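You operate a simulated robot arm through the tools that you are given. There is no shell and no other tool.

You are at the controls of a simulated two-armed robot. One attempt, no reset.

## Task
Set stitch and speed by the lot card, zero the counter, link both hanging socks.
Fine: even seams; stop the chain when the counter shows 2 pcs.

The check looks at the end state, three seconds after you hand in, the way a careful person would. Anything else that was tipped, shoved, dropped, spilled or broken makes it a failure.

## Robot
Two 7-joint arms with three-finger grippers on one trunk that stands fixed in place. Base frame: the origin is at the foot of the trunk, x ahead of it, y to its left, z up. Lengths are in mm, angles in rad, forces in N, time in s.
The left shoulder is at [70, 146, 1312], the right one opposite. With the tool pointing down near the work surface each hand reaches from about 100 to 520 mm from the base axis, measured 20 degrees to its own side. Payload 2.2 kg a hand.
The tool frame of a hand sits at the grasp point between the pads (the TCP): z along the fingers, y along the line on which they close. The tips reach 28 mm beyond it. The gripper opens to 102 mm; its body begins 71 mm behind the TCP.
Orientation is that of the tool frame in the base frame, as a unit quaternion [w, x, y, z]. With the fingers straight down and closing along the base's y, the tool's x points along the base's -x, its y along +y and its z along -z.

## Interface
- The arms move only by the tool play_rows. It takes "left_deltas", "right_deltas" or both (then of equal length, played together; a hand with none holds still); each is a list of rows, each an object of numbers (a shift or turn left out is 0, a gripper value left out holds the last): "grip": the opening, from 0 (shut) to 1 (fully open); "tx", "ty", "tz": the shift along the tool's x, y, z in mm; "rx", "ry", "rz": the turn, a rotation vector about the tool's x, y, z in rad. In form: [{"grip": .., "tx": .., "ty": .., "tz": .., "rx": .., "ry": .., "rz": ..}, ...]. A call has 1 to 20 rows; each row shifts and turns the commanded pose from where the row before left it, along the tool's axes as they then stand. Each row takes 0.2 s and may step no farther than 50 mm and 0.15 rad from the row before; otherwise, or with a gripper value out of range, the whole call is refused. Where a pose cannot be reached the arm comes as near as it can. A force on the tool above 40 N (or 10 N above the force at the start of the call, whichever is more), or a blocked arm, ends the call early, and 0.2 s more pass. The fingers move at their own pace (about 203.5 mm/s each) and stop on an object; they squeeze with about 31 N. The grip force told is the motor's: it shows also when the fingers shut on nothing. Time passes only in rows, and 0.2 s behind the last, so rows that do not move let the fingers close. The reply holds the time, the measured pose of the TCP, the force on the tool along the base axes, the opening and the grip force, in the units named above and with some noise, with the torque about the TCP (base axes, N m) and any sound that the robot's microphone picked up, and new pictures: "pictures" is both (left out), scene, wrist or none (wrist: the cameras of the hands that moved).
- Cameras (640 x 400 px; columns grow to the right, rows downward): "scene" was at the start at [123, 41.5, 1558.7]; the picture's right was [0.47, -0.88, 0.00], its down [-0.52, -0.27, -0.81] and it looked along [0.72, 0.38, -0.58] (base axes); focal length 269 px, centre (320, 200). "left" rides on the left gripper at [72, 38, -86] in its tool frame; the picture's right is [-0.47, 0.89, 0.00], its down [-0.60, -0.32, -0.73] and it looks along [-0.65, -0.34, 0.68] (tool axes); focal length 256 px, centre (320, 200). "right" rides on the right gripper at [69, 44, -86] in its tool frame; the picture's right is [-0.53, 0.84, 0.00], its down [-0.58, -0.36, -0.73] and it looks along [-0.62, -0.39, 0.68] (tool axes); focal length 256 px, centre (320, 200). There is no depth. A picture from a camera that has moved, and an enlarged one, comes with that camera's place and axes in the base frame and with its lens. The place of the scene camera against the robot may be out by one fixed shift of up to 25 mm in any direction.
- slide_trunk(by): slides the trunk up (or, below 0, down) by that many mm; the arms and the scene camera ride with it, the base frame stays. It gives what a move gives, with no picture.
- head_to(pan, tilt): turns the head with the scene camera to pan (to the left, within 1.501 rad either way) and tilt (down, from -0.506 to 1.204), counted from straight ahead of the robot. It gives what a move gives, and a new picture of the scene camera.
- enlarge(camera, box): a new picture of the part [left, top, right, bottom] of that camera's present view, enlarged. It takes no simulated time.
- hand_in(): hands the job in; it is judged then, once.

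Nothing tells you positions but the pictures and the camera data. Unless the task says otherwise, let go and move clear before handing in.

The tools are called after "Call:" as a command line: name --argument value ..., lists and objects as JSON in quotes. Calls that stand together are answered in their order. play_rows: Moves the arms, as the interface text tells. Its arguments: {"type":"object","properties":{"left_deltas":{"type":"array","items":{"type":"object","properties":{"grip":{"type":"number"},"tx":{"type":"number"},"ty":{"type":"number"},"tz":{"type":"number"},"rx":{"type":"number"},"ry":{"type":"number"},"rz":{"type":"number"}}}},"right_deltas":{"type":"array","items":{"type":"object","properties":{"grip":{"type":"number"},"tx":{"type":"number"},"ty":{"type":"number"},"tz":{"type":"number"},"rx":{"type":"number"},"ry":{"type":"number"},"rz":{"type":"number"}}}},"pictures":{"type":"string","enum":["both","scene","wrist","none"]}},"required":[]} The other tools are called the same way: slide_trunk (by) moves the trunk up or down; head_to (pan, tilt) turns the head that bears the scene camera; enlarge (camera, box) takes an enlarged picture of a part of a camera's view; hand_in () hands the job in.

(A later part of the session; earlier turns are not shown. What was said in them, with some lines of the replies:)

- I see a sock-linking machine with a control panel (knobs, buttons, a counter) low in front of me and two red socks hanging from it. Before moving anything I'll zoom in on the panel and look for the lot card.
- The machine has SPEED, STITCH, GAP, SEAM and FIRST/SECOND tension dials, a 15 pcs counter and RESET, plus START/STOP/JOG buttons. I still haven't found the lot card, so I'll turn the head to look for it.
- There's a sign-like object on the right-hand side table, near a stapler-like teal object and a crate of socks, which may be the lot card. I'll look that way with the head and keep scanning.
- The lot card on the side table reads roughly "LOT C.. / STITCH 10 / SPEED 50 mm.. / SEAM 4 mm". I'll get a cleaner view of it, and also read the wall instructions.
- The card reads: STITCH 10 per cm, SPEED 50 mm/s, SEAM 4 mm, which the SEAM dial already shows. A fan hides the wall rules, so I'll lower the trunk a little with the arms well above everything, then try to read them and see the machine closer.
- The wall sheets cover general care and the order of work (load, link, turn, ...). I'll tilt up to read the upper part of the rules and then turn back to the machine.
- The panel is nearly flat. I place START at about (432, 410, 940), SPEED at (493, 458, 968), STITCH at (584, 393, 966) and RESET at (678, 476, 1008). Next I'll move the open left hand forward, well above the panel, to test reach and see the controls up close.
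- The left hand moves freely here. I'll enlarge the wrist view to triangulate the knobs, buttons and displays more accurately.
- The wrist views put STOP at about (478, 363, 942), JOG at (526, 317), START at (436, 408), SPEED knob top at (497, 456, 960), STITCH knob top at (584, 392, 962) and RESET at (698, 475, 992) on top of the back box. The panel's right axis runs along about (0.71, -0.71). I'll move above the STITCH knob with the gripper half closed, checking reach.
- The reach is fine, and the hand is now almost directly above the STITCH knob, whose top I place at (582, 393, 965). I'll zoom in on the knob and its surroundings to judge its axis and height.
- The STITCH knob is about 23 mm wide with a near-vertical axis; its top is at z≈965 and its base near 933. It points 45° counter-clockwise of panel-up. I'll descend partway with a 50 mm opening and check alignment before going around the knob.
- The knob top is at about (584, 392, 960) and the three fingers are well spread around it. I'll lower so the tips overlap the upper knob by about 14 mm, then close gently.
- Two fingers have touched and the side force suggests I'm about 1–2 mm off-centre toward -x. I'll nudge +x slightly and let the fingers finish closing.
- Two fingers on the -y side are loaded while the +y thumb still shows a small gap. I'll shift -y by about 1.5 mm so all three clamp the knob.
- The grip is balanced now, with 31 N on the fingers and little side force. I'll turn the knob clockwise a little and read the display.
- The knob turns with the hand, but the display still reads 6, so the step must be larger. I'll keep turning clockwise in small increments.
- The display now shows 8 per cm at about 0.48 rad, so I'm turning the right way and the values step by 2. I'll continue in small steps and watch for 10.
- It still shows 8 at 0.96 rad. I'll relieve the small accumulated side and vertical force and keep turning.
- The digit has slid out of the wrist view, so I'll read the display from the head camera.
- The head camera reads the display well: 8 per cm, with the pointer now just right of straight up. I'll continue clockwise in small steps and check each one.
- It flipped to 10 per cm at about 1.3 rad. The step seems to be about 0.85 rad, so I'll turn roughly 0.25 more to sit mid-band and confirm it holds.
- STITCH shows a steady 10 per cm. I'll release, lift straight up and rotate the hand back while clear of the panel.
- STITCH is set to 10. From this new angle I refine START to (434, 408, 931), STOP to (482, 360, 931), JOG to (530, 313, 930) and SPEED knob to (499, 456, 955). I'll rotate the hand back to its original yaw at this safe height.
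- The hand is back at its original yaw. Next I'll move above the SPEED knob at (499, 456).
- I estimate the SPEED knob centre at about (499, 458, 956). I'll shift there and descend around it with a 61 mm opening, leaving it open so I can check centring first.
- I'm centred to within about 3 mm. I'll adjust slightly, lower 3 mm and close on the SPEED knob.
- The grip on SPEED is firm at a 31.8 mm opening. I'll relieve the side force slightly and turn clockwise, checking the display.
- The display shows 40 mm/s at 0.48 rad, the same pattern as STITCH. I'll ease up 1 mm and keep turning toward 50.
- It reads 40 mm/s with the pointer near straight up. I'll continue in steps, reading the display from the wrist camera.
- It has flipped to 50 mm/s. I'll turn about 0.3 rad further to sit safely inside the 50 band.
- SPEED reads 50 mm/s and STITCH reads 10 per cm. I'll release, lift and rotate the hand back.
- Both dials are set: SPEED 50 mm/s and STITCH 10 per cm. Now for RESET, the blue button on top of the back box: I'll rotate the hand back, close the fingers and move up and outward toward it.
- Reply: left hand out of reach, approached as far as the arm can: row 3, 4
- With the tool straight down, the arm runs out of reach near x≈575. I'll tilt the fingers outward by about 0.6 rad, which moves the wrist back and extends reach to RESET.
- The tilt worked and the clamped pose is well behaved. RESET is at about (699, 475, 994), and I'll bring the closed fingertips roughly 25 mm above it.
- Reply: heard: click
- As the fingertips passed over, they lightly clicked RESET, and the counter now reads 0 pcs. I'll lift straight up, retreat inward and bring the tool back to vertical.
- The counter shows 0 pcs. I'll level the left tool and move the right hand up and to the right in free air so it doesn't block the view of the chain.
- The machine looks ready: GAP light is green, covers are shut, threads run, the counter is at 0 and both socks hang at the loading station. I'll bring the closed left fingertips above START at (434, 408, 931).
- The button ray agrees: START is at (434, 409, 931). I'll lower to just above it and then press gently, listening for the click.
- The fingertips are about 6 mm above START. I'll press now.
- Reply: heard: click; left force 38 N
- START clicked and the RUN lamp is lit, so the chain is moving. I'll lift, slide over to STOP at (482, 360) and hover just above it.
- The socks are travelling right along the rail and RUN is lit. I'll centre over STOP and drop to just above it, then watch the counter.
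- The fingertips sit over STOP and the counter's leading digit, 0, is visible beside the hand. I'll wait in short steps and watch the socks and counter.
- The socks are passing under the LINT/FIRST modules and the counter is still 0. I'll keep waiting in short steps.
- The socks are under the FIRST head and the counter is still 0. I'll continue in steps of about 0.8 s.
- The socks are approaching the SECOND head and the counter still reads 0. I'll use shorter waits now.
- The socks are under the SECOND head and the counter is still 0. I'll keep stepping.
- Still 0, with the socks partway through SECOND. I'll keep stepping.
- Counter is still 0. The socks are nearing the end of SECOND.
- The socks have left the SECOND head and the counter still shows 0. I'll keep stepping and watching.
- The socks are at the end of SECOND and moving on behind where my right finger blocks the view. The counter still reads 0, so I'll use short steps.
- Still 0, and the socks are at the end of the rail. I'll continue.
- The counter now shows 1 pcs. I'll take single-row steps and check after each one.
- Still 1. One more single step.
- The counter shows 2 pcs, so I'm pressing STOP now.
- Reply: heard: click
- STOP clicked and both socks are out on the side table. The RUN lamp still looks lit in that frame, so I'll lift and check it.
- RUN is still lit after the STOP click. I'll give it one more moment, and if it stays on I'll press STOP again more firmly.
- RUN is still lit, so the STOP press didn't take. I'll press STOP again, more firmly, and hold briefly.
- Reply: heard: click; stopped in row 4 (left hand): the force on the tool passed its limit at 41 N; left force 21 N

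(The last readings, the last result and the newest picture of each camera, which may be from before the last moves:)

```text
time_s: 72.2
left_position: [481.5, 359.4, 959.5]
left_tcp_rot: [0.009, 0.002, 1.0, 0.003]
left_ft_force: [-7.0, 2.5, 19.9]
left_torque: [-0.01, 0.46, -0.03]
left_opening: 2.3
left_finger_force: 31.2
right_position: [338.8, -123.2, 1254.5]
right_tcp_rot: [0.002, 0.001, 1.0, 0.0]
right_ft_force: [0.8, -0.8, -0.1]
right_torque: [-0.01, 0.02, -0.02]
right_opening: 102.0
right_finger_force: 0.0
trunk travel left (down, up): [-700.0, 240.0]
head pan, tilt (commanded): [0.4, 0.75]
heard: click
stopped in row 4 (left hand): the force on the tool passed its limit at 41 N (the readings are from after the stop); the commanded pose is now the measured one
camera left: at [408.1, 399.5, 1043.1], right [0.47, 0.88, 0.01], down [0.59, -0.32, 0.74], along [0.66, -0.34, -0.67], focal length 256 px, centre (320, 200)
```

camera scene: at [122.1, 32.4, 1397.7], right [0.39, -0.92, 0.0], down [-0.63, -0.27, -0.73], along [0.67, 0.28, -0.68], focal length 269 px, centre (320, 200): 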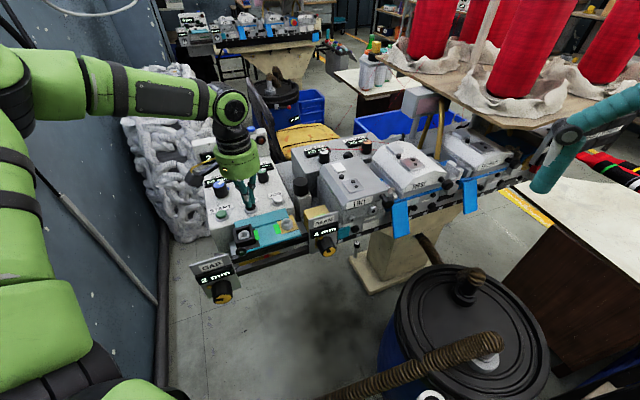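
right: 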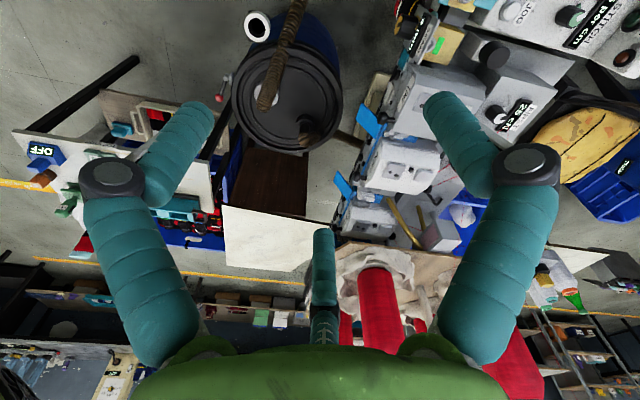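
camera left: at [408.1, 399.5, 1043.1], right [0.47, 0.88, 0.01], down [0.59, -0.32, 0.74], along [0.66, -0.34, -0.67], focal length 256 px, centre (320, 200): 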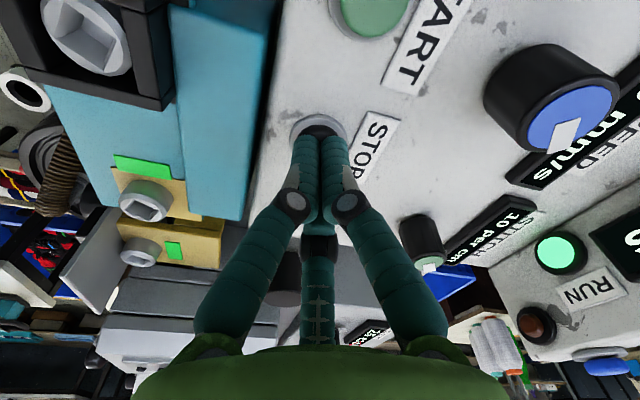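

A second click at 41 N, yet RUN is still lit. I'll hold STOP in for a moment to see if it needs holding, and look at the other controls nearby.

Call:
play_rows --left_deltas '[{"tz": 1}, {}, {}, {}]' --pictures "both"

Call:
enlarge --camera "scene" --box '[270, 150, 390, 250]'

Call:
enlarge --camera "left" --box '[480, 180, 640, 380]'

```text
time_s: 73.2
left_position: [481.6, 361.4, 959.6]
left_tcp_rot: [0.012, 0.003, 1.0, 0.002]
left_ft_force: [-2.9, 7.9, 33.7]
left_torque: [0.25, 0.35, -0.11]
left_opening: 5.9
left_finger_force: 31.0
right_position: [337.8, -122.4, 1255.7]
right_tcp_rot: [0.003, 0.001, 1.0, 0.0]
right_ft_force: [0.2, 0.4, -0.1]
right_torque: [0.01, -0.02, -0.01]
right_opening: 102.1
right_finger_force: 0.0
trunk travel left (down, up): [-700.0, 240.0]
head pan, tilt (commanded): [0.4, 0.75]
camera scene: at [116.5, 30.6, 1398.6], right [0.39, -0.92, 0.0], down [-0.63, -0.26, -0.73], along [0.68, 0.29, -0.68], focal length 269 px, centre (320, 200)
camera left: at [407.5, 399.3, 1042.2], right [0.47, 0.88, 0.02], down [0.58, -0.32, 0.74], along [0.66, -0.34, -0.67], focal length 256 px, centre (320, 200)
```

scene: 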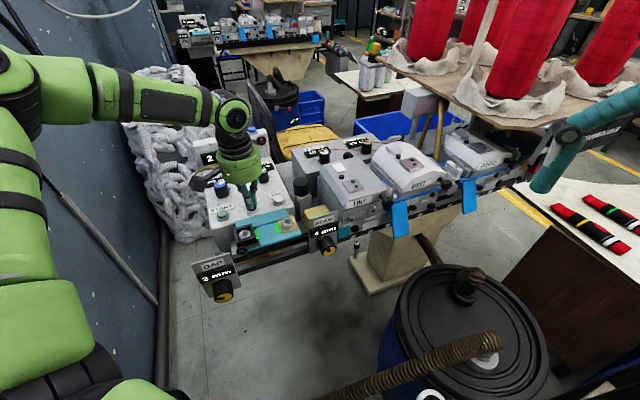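
left: 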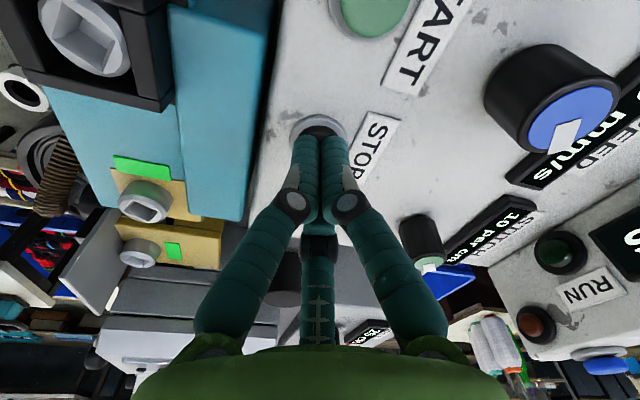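

```text
4.00 times, centred on (330, 200) of scene
camera zoom: at [116.5, 30.6, 1398.6], right [0.39, -0.92, 0.0], down [-0.63, -0.26, -0.73], along [0.68, 0.29, -0.68], focal length 1074 px, centre (280, 200)
```

zoom: 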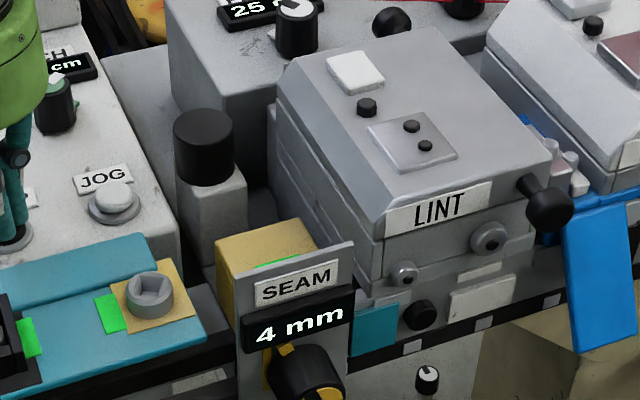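

```text
2.00 times, centred on (560, 280) of left
camera zoom: at [407.5, 399.3, 1042.2], right [0.47, 0.88, 0.02], down [0.58, -0.32, 0.74], along [0.66, -0.34, -0.67], focal length 512 px, centre (-160, 40)
```

zoom: 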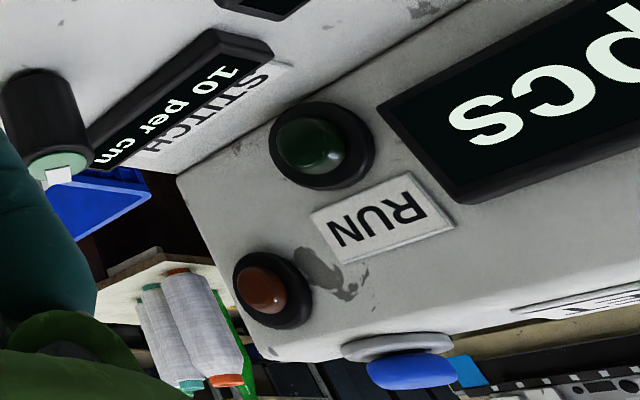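

RUN is now off and both linked socks lie on the side table. I'll lift straight off STOP and retreat, then verify the counter, dials and lamp.

Call:
play_rows --left_deltas '[{"tz": -20}, {"tz": -40}, {"tz": -45}, {"tx": 45, "tz": -15}, {"tx": 45, "ty": 10}, {"tx": 45, "ty": 10}, {}]' --pictures "both"

Call:
enlarge --camera "scene" --box '[180, 120, 340, 240]'

Call:
enlarge --camera "scene" --box '[480, 120, 640, 290]'

```text
time_s: 74.8
left_position: [347.5, 381.1, 1072.8]
left_tcp_rot: [0.006, 0.003, 1.0, 0.0]
left_ft_force: [-0.2, 0.5, -0.7]
left_torque: [0.01, -0.03, -0.01]
left_opening: 1.7
left_finger_force: 31.5
right_position: [343.7, -122.7, 1253.7]
right_tcp_rot: [0.001, -0.001, 1.0, 0.0]
right_ft_force: [0.2, 1.0, 0.3]
right_torque: [0.01, -0.01, 0.03]
right_opening: 102.1
right_finger_force: 0.0
trunk travel left (down, up): [-700.0, 240.0]
head pan, tilt (commanded): [0.4, 0.75]
camera scene: at [122.9, 31.7, 1397.8], right [0.39, -0.92, 0.0], down [-0.63, -0.26, -0.73], along [0.67, 0.28, -0.68], focal length 269 px, centre (320, 200)
camera left: at [274.4, 420.0, 1157.3], right [0.47, 0.88, 0.01], down [0.59, -0.32, 0.74], along [0.65, -0.34, -0.68], focal length 256 px, centre (320, 200)
```

scene: 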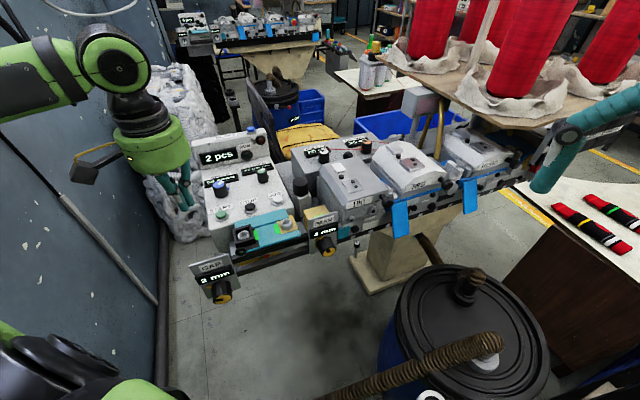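
left: 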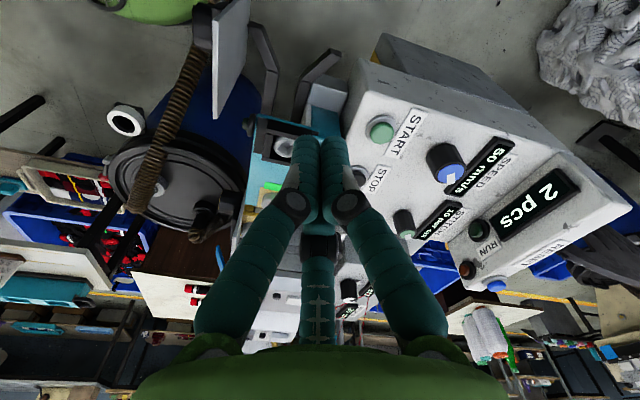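

```text
3.33 times, centred on (260, 180) of scene
camera zoom: at [122.9, 31.7, 1397.8], right [0.39, -0.92, 0.0], down [-0.63, -0.26, -0.73], along [0.67, 0.28, -0.68], focal length 895 px, centre (520, 267)
```

zoom: 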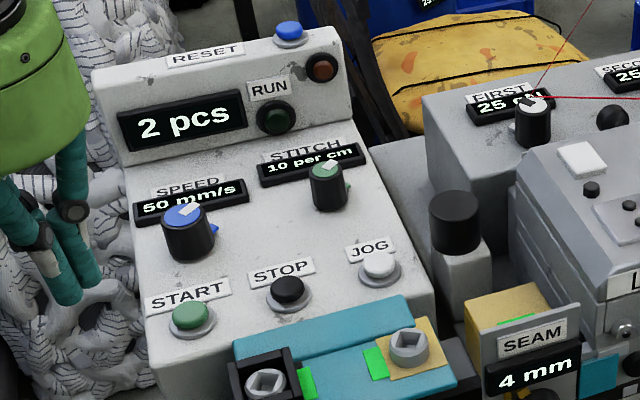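

```text
2.35 times, centred on (560, 205) of scene
camera zoom: at [122.9, 31.7, 1397.8], right [0.39, -0.92, 0.0], down [-0.63, -0.26, -0.73], along [0.67, 0.28, -0.68], focal length 632 px, centre (-245, 188)
```

zoom: 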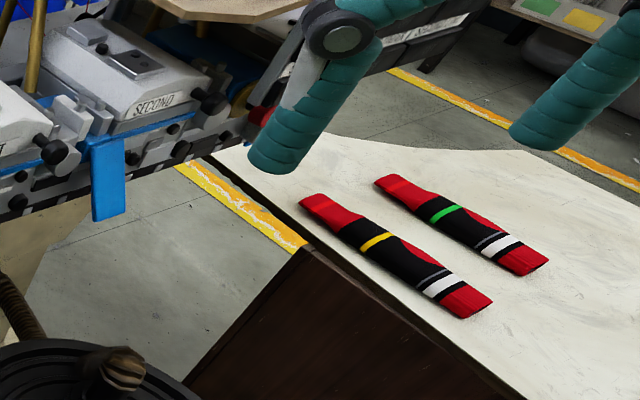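

The end state reads 2 pcs, RUN off, SPEED 50 mm/s, STITCH 10 per cm and SEAM 4 mm, with both socks linked on the table. I'll back the left hand up and away and take one last look round to confirm nothing was disturbed.

Call:
play_rows --left_deltas '[{"grip": 0.3, "tz": -40}, {"tz": -40}, {"tx": 20, "tz": -30}, {}, {}]' --pictures "none"

Call:
head_to --pan 0.75 --tilt 0.75

Call:
enlarge --camera "scene" --box '[270, 110, 430, 210]'

Call:
head_to --pan 0.1 --tilt 0.75

```text
time_s: 76.0
left_position: [325.8, 378.7, 1182.4]
left_tcp_rot: [0.008, 0.002, 1.0, 0.002]
left_ft_force: [0.6, -0.1, -0.3]
left_torque: [-0.04, -0.01, 0.0]
left_opening: 30.6
left_finger_force: 0.2
right_position: [342.3, -122.1, 1254.1]
right_tcp_rot: [0.0, 0.0, 1.0, 0.0]
right_ft_force: [-0.9, 0.2, 0.2]
right_torque: [-0.02, -0.05, -0.02]
right_opening: 102.0
right_finger_force: 0.2
trunk travel left (down, up): [-700.0, 240.0]
head pan, tilt (commanded): [0.4, 0.75]
```

```text
time_s: 76.8
left_position: [325.0, 379.7, 1181.5]
left_tcp_rot: [0.008, 0.002, 1.0, 0.003]
left_ft_force: [0.6, -0.6, 0.2]
left_torque: [-0.01, 0.0, 0.0]
left_opening: 30.8
left_finger_force: 0.0
right_position: [342.4, -121.1, 1253.9]
right_tcp_rot: [0.0, 0.0, 1.0, 0.0]
right_ft_force: [0.7, 0.0, 0.7]
right_torque: [0.0, -0.01, 0.02]
right_opening: 101.9
right_finger_force: 0.0
trunk travel left (down, up): [-700.0, 240.0]
head pan, tilt (commanded): [0.75, 0.75]
camera scene: at [106.3, 56.7, 1397.9], right [0.68, -0.73, 0.0], down [-0.5, -0.46, -0.73], along [0.54, 0.5, -0.68], focal length 269 px, centre (320, 200)
```

scene: 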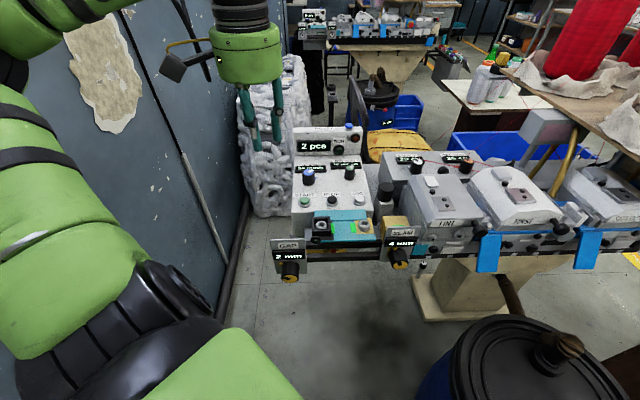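

```text
4.00 times, centred on (350, 160) of scene
camera zoom: at [106.3, 56.7, 1397.9], right [0.68, -0.73, 0.0], down [-0.5, -0.46, -0.73], along [0.54, 0.5, -0.68], focal length 1074 px, centre (200, 360)
```

zoom: 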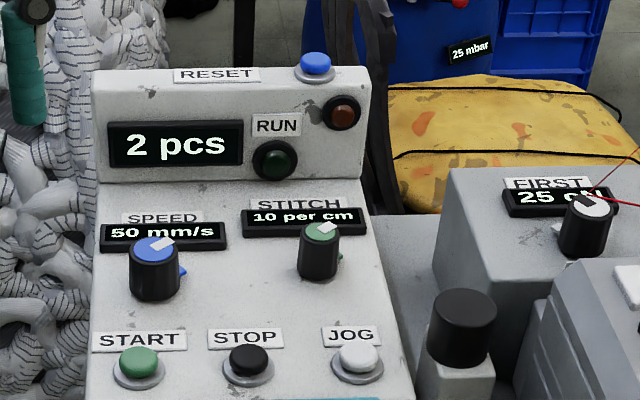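

```text
time_s: 77.9
left_position: [326.1, 380.5, 1182.1]
left_tcp_rot: [0.007, 0.003, 1.0, 0.002]
left_ft_force: [0.6, -0.2, -0.1]
left_torque: [-0.03, 0.04, 0.01]
left_opening: 30.6
left_finger_force: 0.0
right_position: [342.3, -122.9, 1254.2]
right_tcp_rot: [0.0, 0.0, 1.0, -0.001]
right_ft_force: [-0.1, 0.3, -0.1]
right_torque: [-0.03, -0.02, 0.01]
right_opening: 102.1
right_finger_force: 0.0
trunk travel left (down, up): [-700.0, 240.0]
head pan, tilt (commanded): [0.099, 0.75]
camera scene: at [128.1, 8.5, 1397.9], right [0.1, -0.99, 0.0], down [-0.68, -0.07, -0.73], along [0.73, 0.07, -0.68], focal length 269 px, centre (320, 200)
```

scene: 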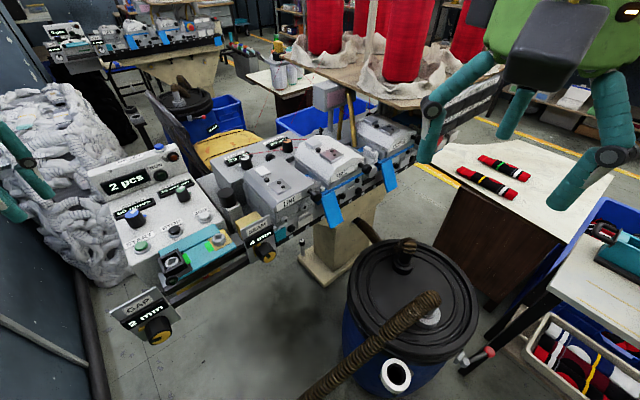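

Everything looks undisturbed and the chain is stopped. Before handing in I'll re-read the whole lot card now that the arm no longer hides it.

Call:
head_to --pan -0.25 --tilt 0.8

Call:
enlarge --camera "scene" --box '[440, 160, 620, 320]'

Call:
enlarge --camera "right" --box '[0, 60, 260, 260]'

```text
time_s: 78.7
left_position: [325.5, 379.7, 1180.9]
left_tcp_rot: [0.007, 0.003, 1.0, 0.002]
left_ft_force: [0.2, 0.1, 0.7]
left_torque: [0.02, -0.01, 0.0]
left_opening: 30.6
left_finger_force: 0.0
right_position: [343.9, -122.0, 1254.6]
right_tcp_rot: [0.0, -0.001, 1.0, 0.0]
right_ft_force: [0.3, 0.0, -0.7]
right_torque: [-0.01, -0.03, -0.01]
right_opening: 102.1
right_finger_force: 0.0
trunk travel left (down, up): [-700.0, 240.0]
head pan, tilt (commanded): [-0.25, 0.799]
camera scene: at [123.9, -19.7, 1393.9], right [-0.25, -0.97, 0.0], down [-0.69, 0.18, -0.7], along [0.68, -0.17, -0.72], focal length 269 px, centre (320, 200)
```

scene: 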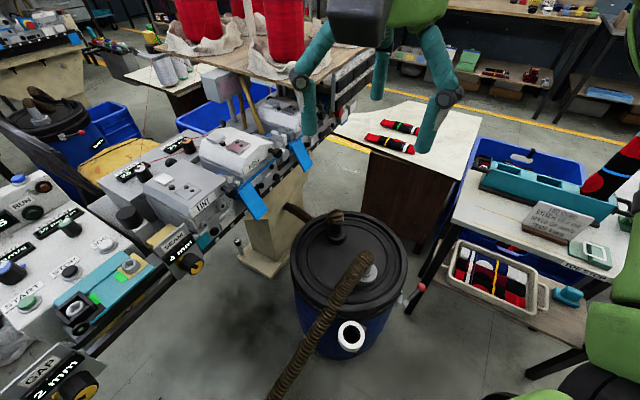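

```text
2.50 times, centred on (530, 240) of scene
camera zoom: at [123.9, -19.7, 1393.9], right [-0.25, -0.97, 0.0], down [-0.69, 0.18, -0.7], along [0.68, -0.17, -0.72], focal length 672 px, centre (-205, 100)
```

zoom: 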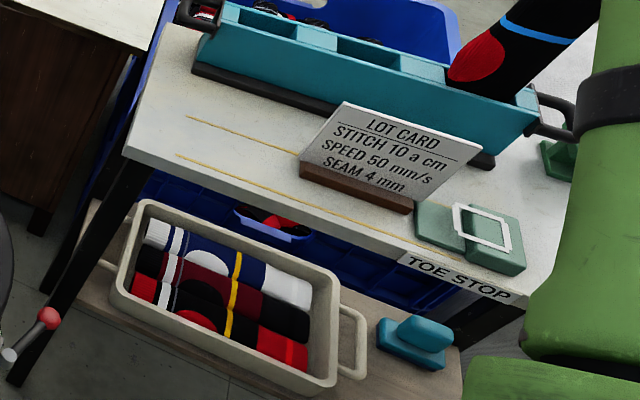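

```text
2.00 times, centred on (130, 160) of right
camera zoom: at [272.7, -78.7, 1340.0], right [0.53, 0.84, 0.0], down [0.58, -0.36, 0.73], along [0.62, -0.39, -0.68], focal length 512 px, centre (700, 280)
```

zoom: 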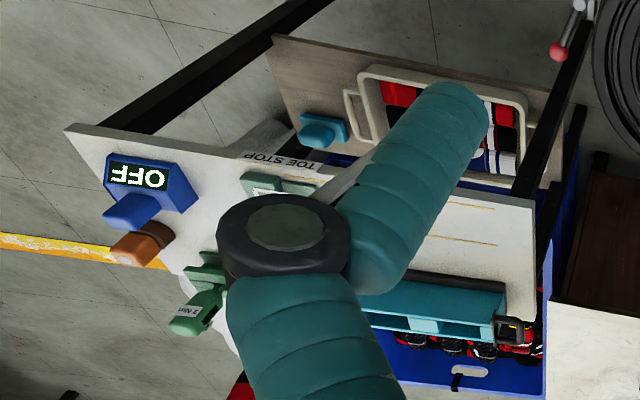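

The full lot card reads STITCH 10 a cm, SPEED 50 mm/s, SEAM 4 mm, and the machine matches all three. The counter shows 2 pcs, RUN is off, both socks lie linked on the table and both hands are clear, so I'm handing in.

Call:
hand_in

```text
The job is handed in.
```

The job is handed in. Both socks went through the linking heads and are lying on the side table, and the chain is stopped with the counter at 2 pcs. I did not inspect the seams up close for evenness.

- **Settings:** STITCH is at 10 per cm and SPEED at 50 mm/s, as the lot card says. SEAM already showed the card's 4 mm, so I left it, along with GAP and the two thread tensions (25 cN each).
- **Counter:** I zeroed it before starting. The fingertips clicked RESET while I was still moving into position above it, and the display went to 0.
- **Stopping:** I pressed STOP as soon as the counter read 2, but RUN stayed lit. It went out after a second, firmer press that I held, roughly 3 seconds later. No other socks were on the rail, and the counter stayed at 2.

Both hands are clear of the machine, and in the last look round nothing else appeared moved or knocked.
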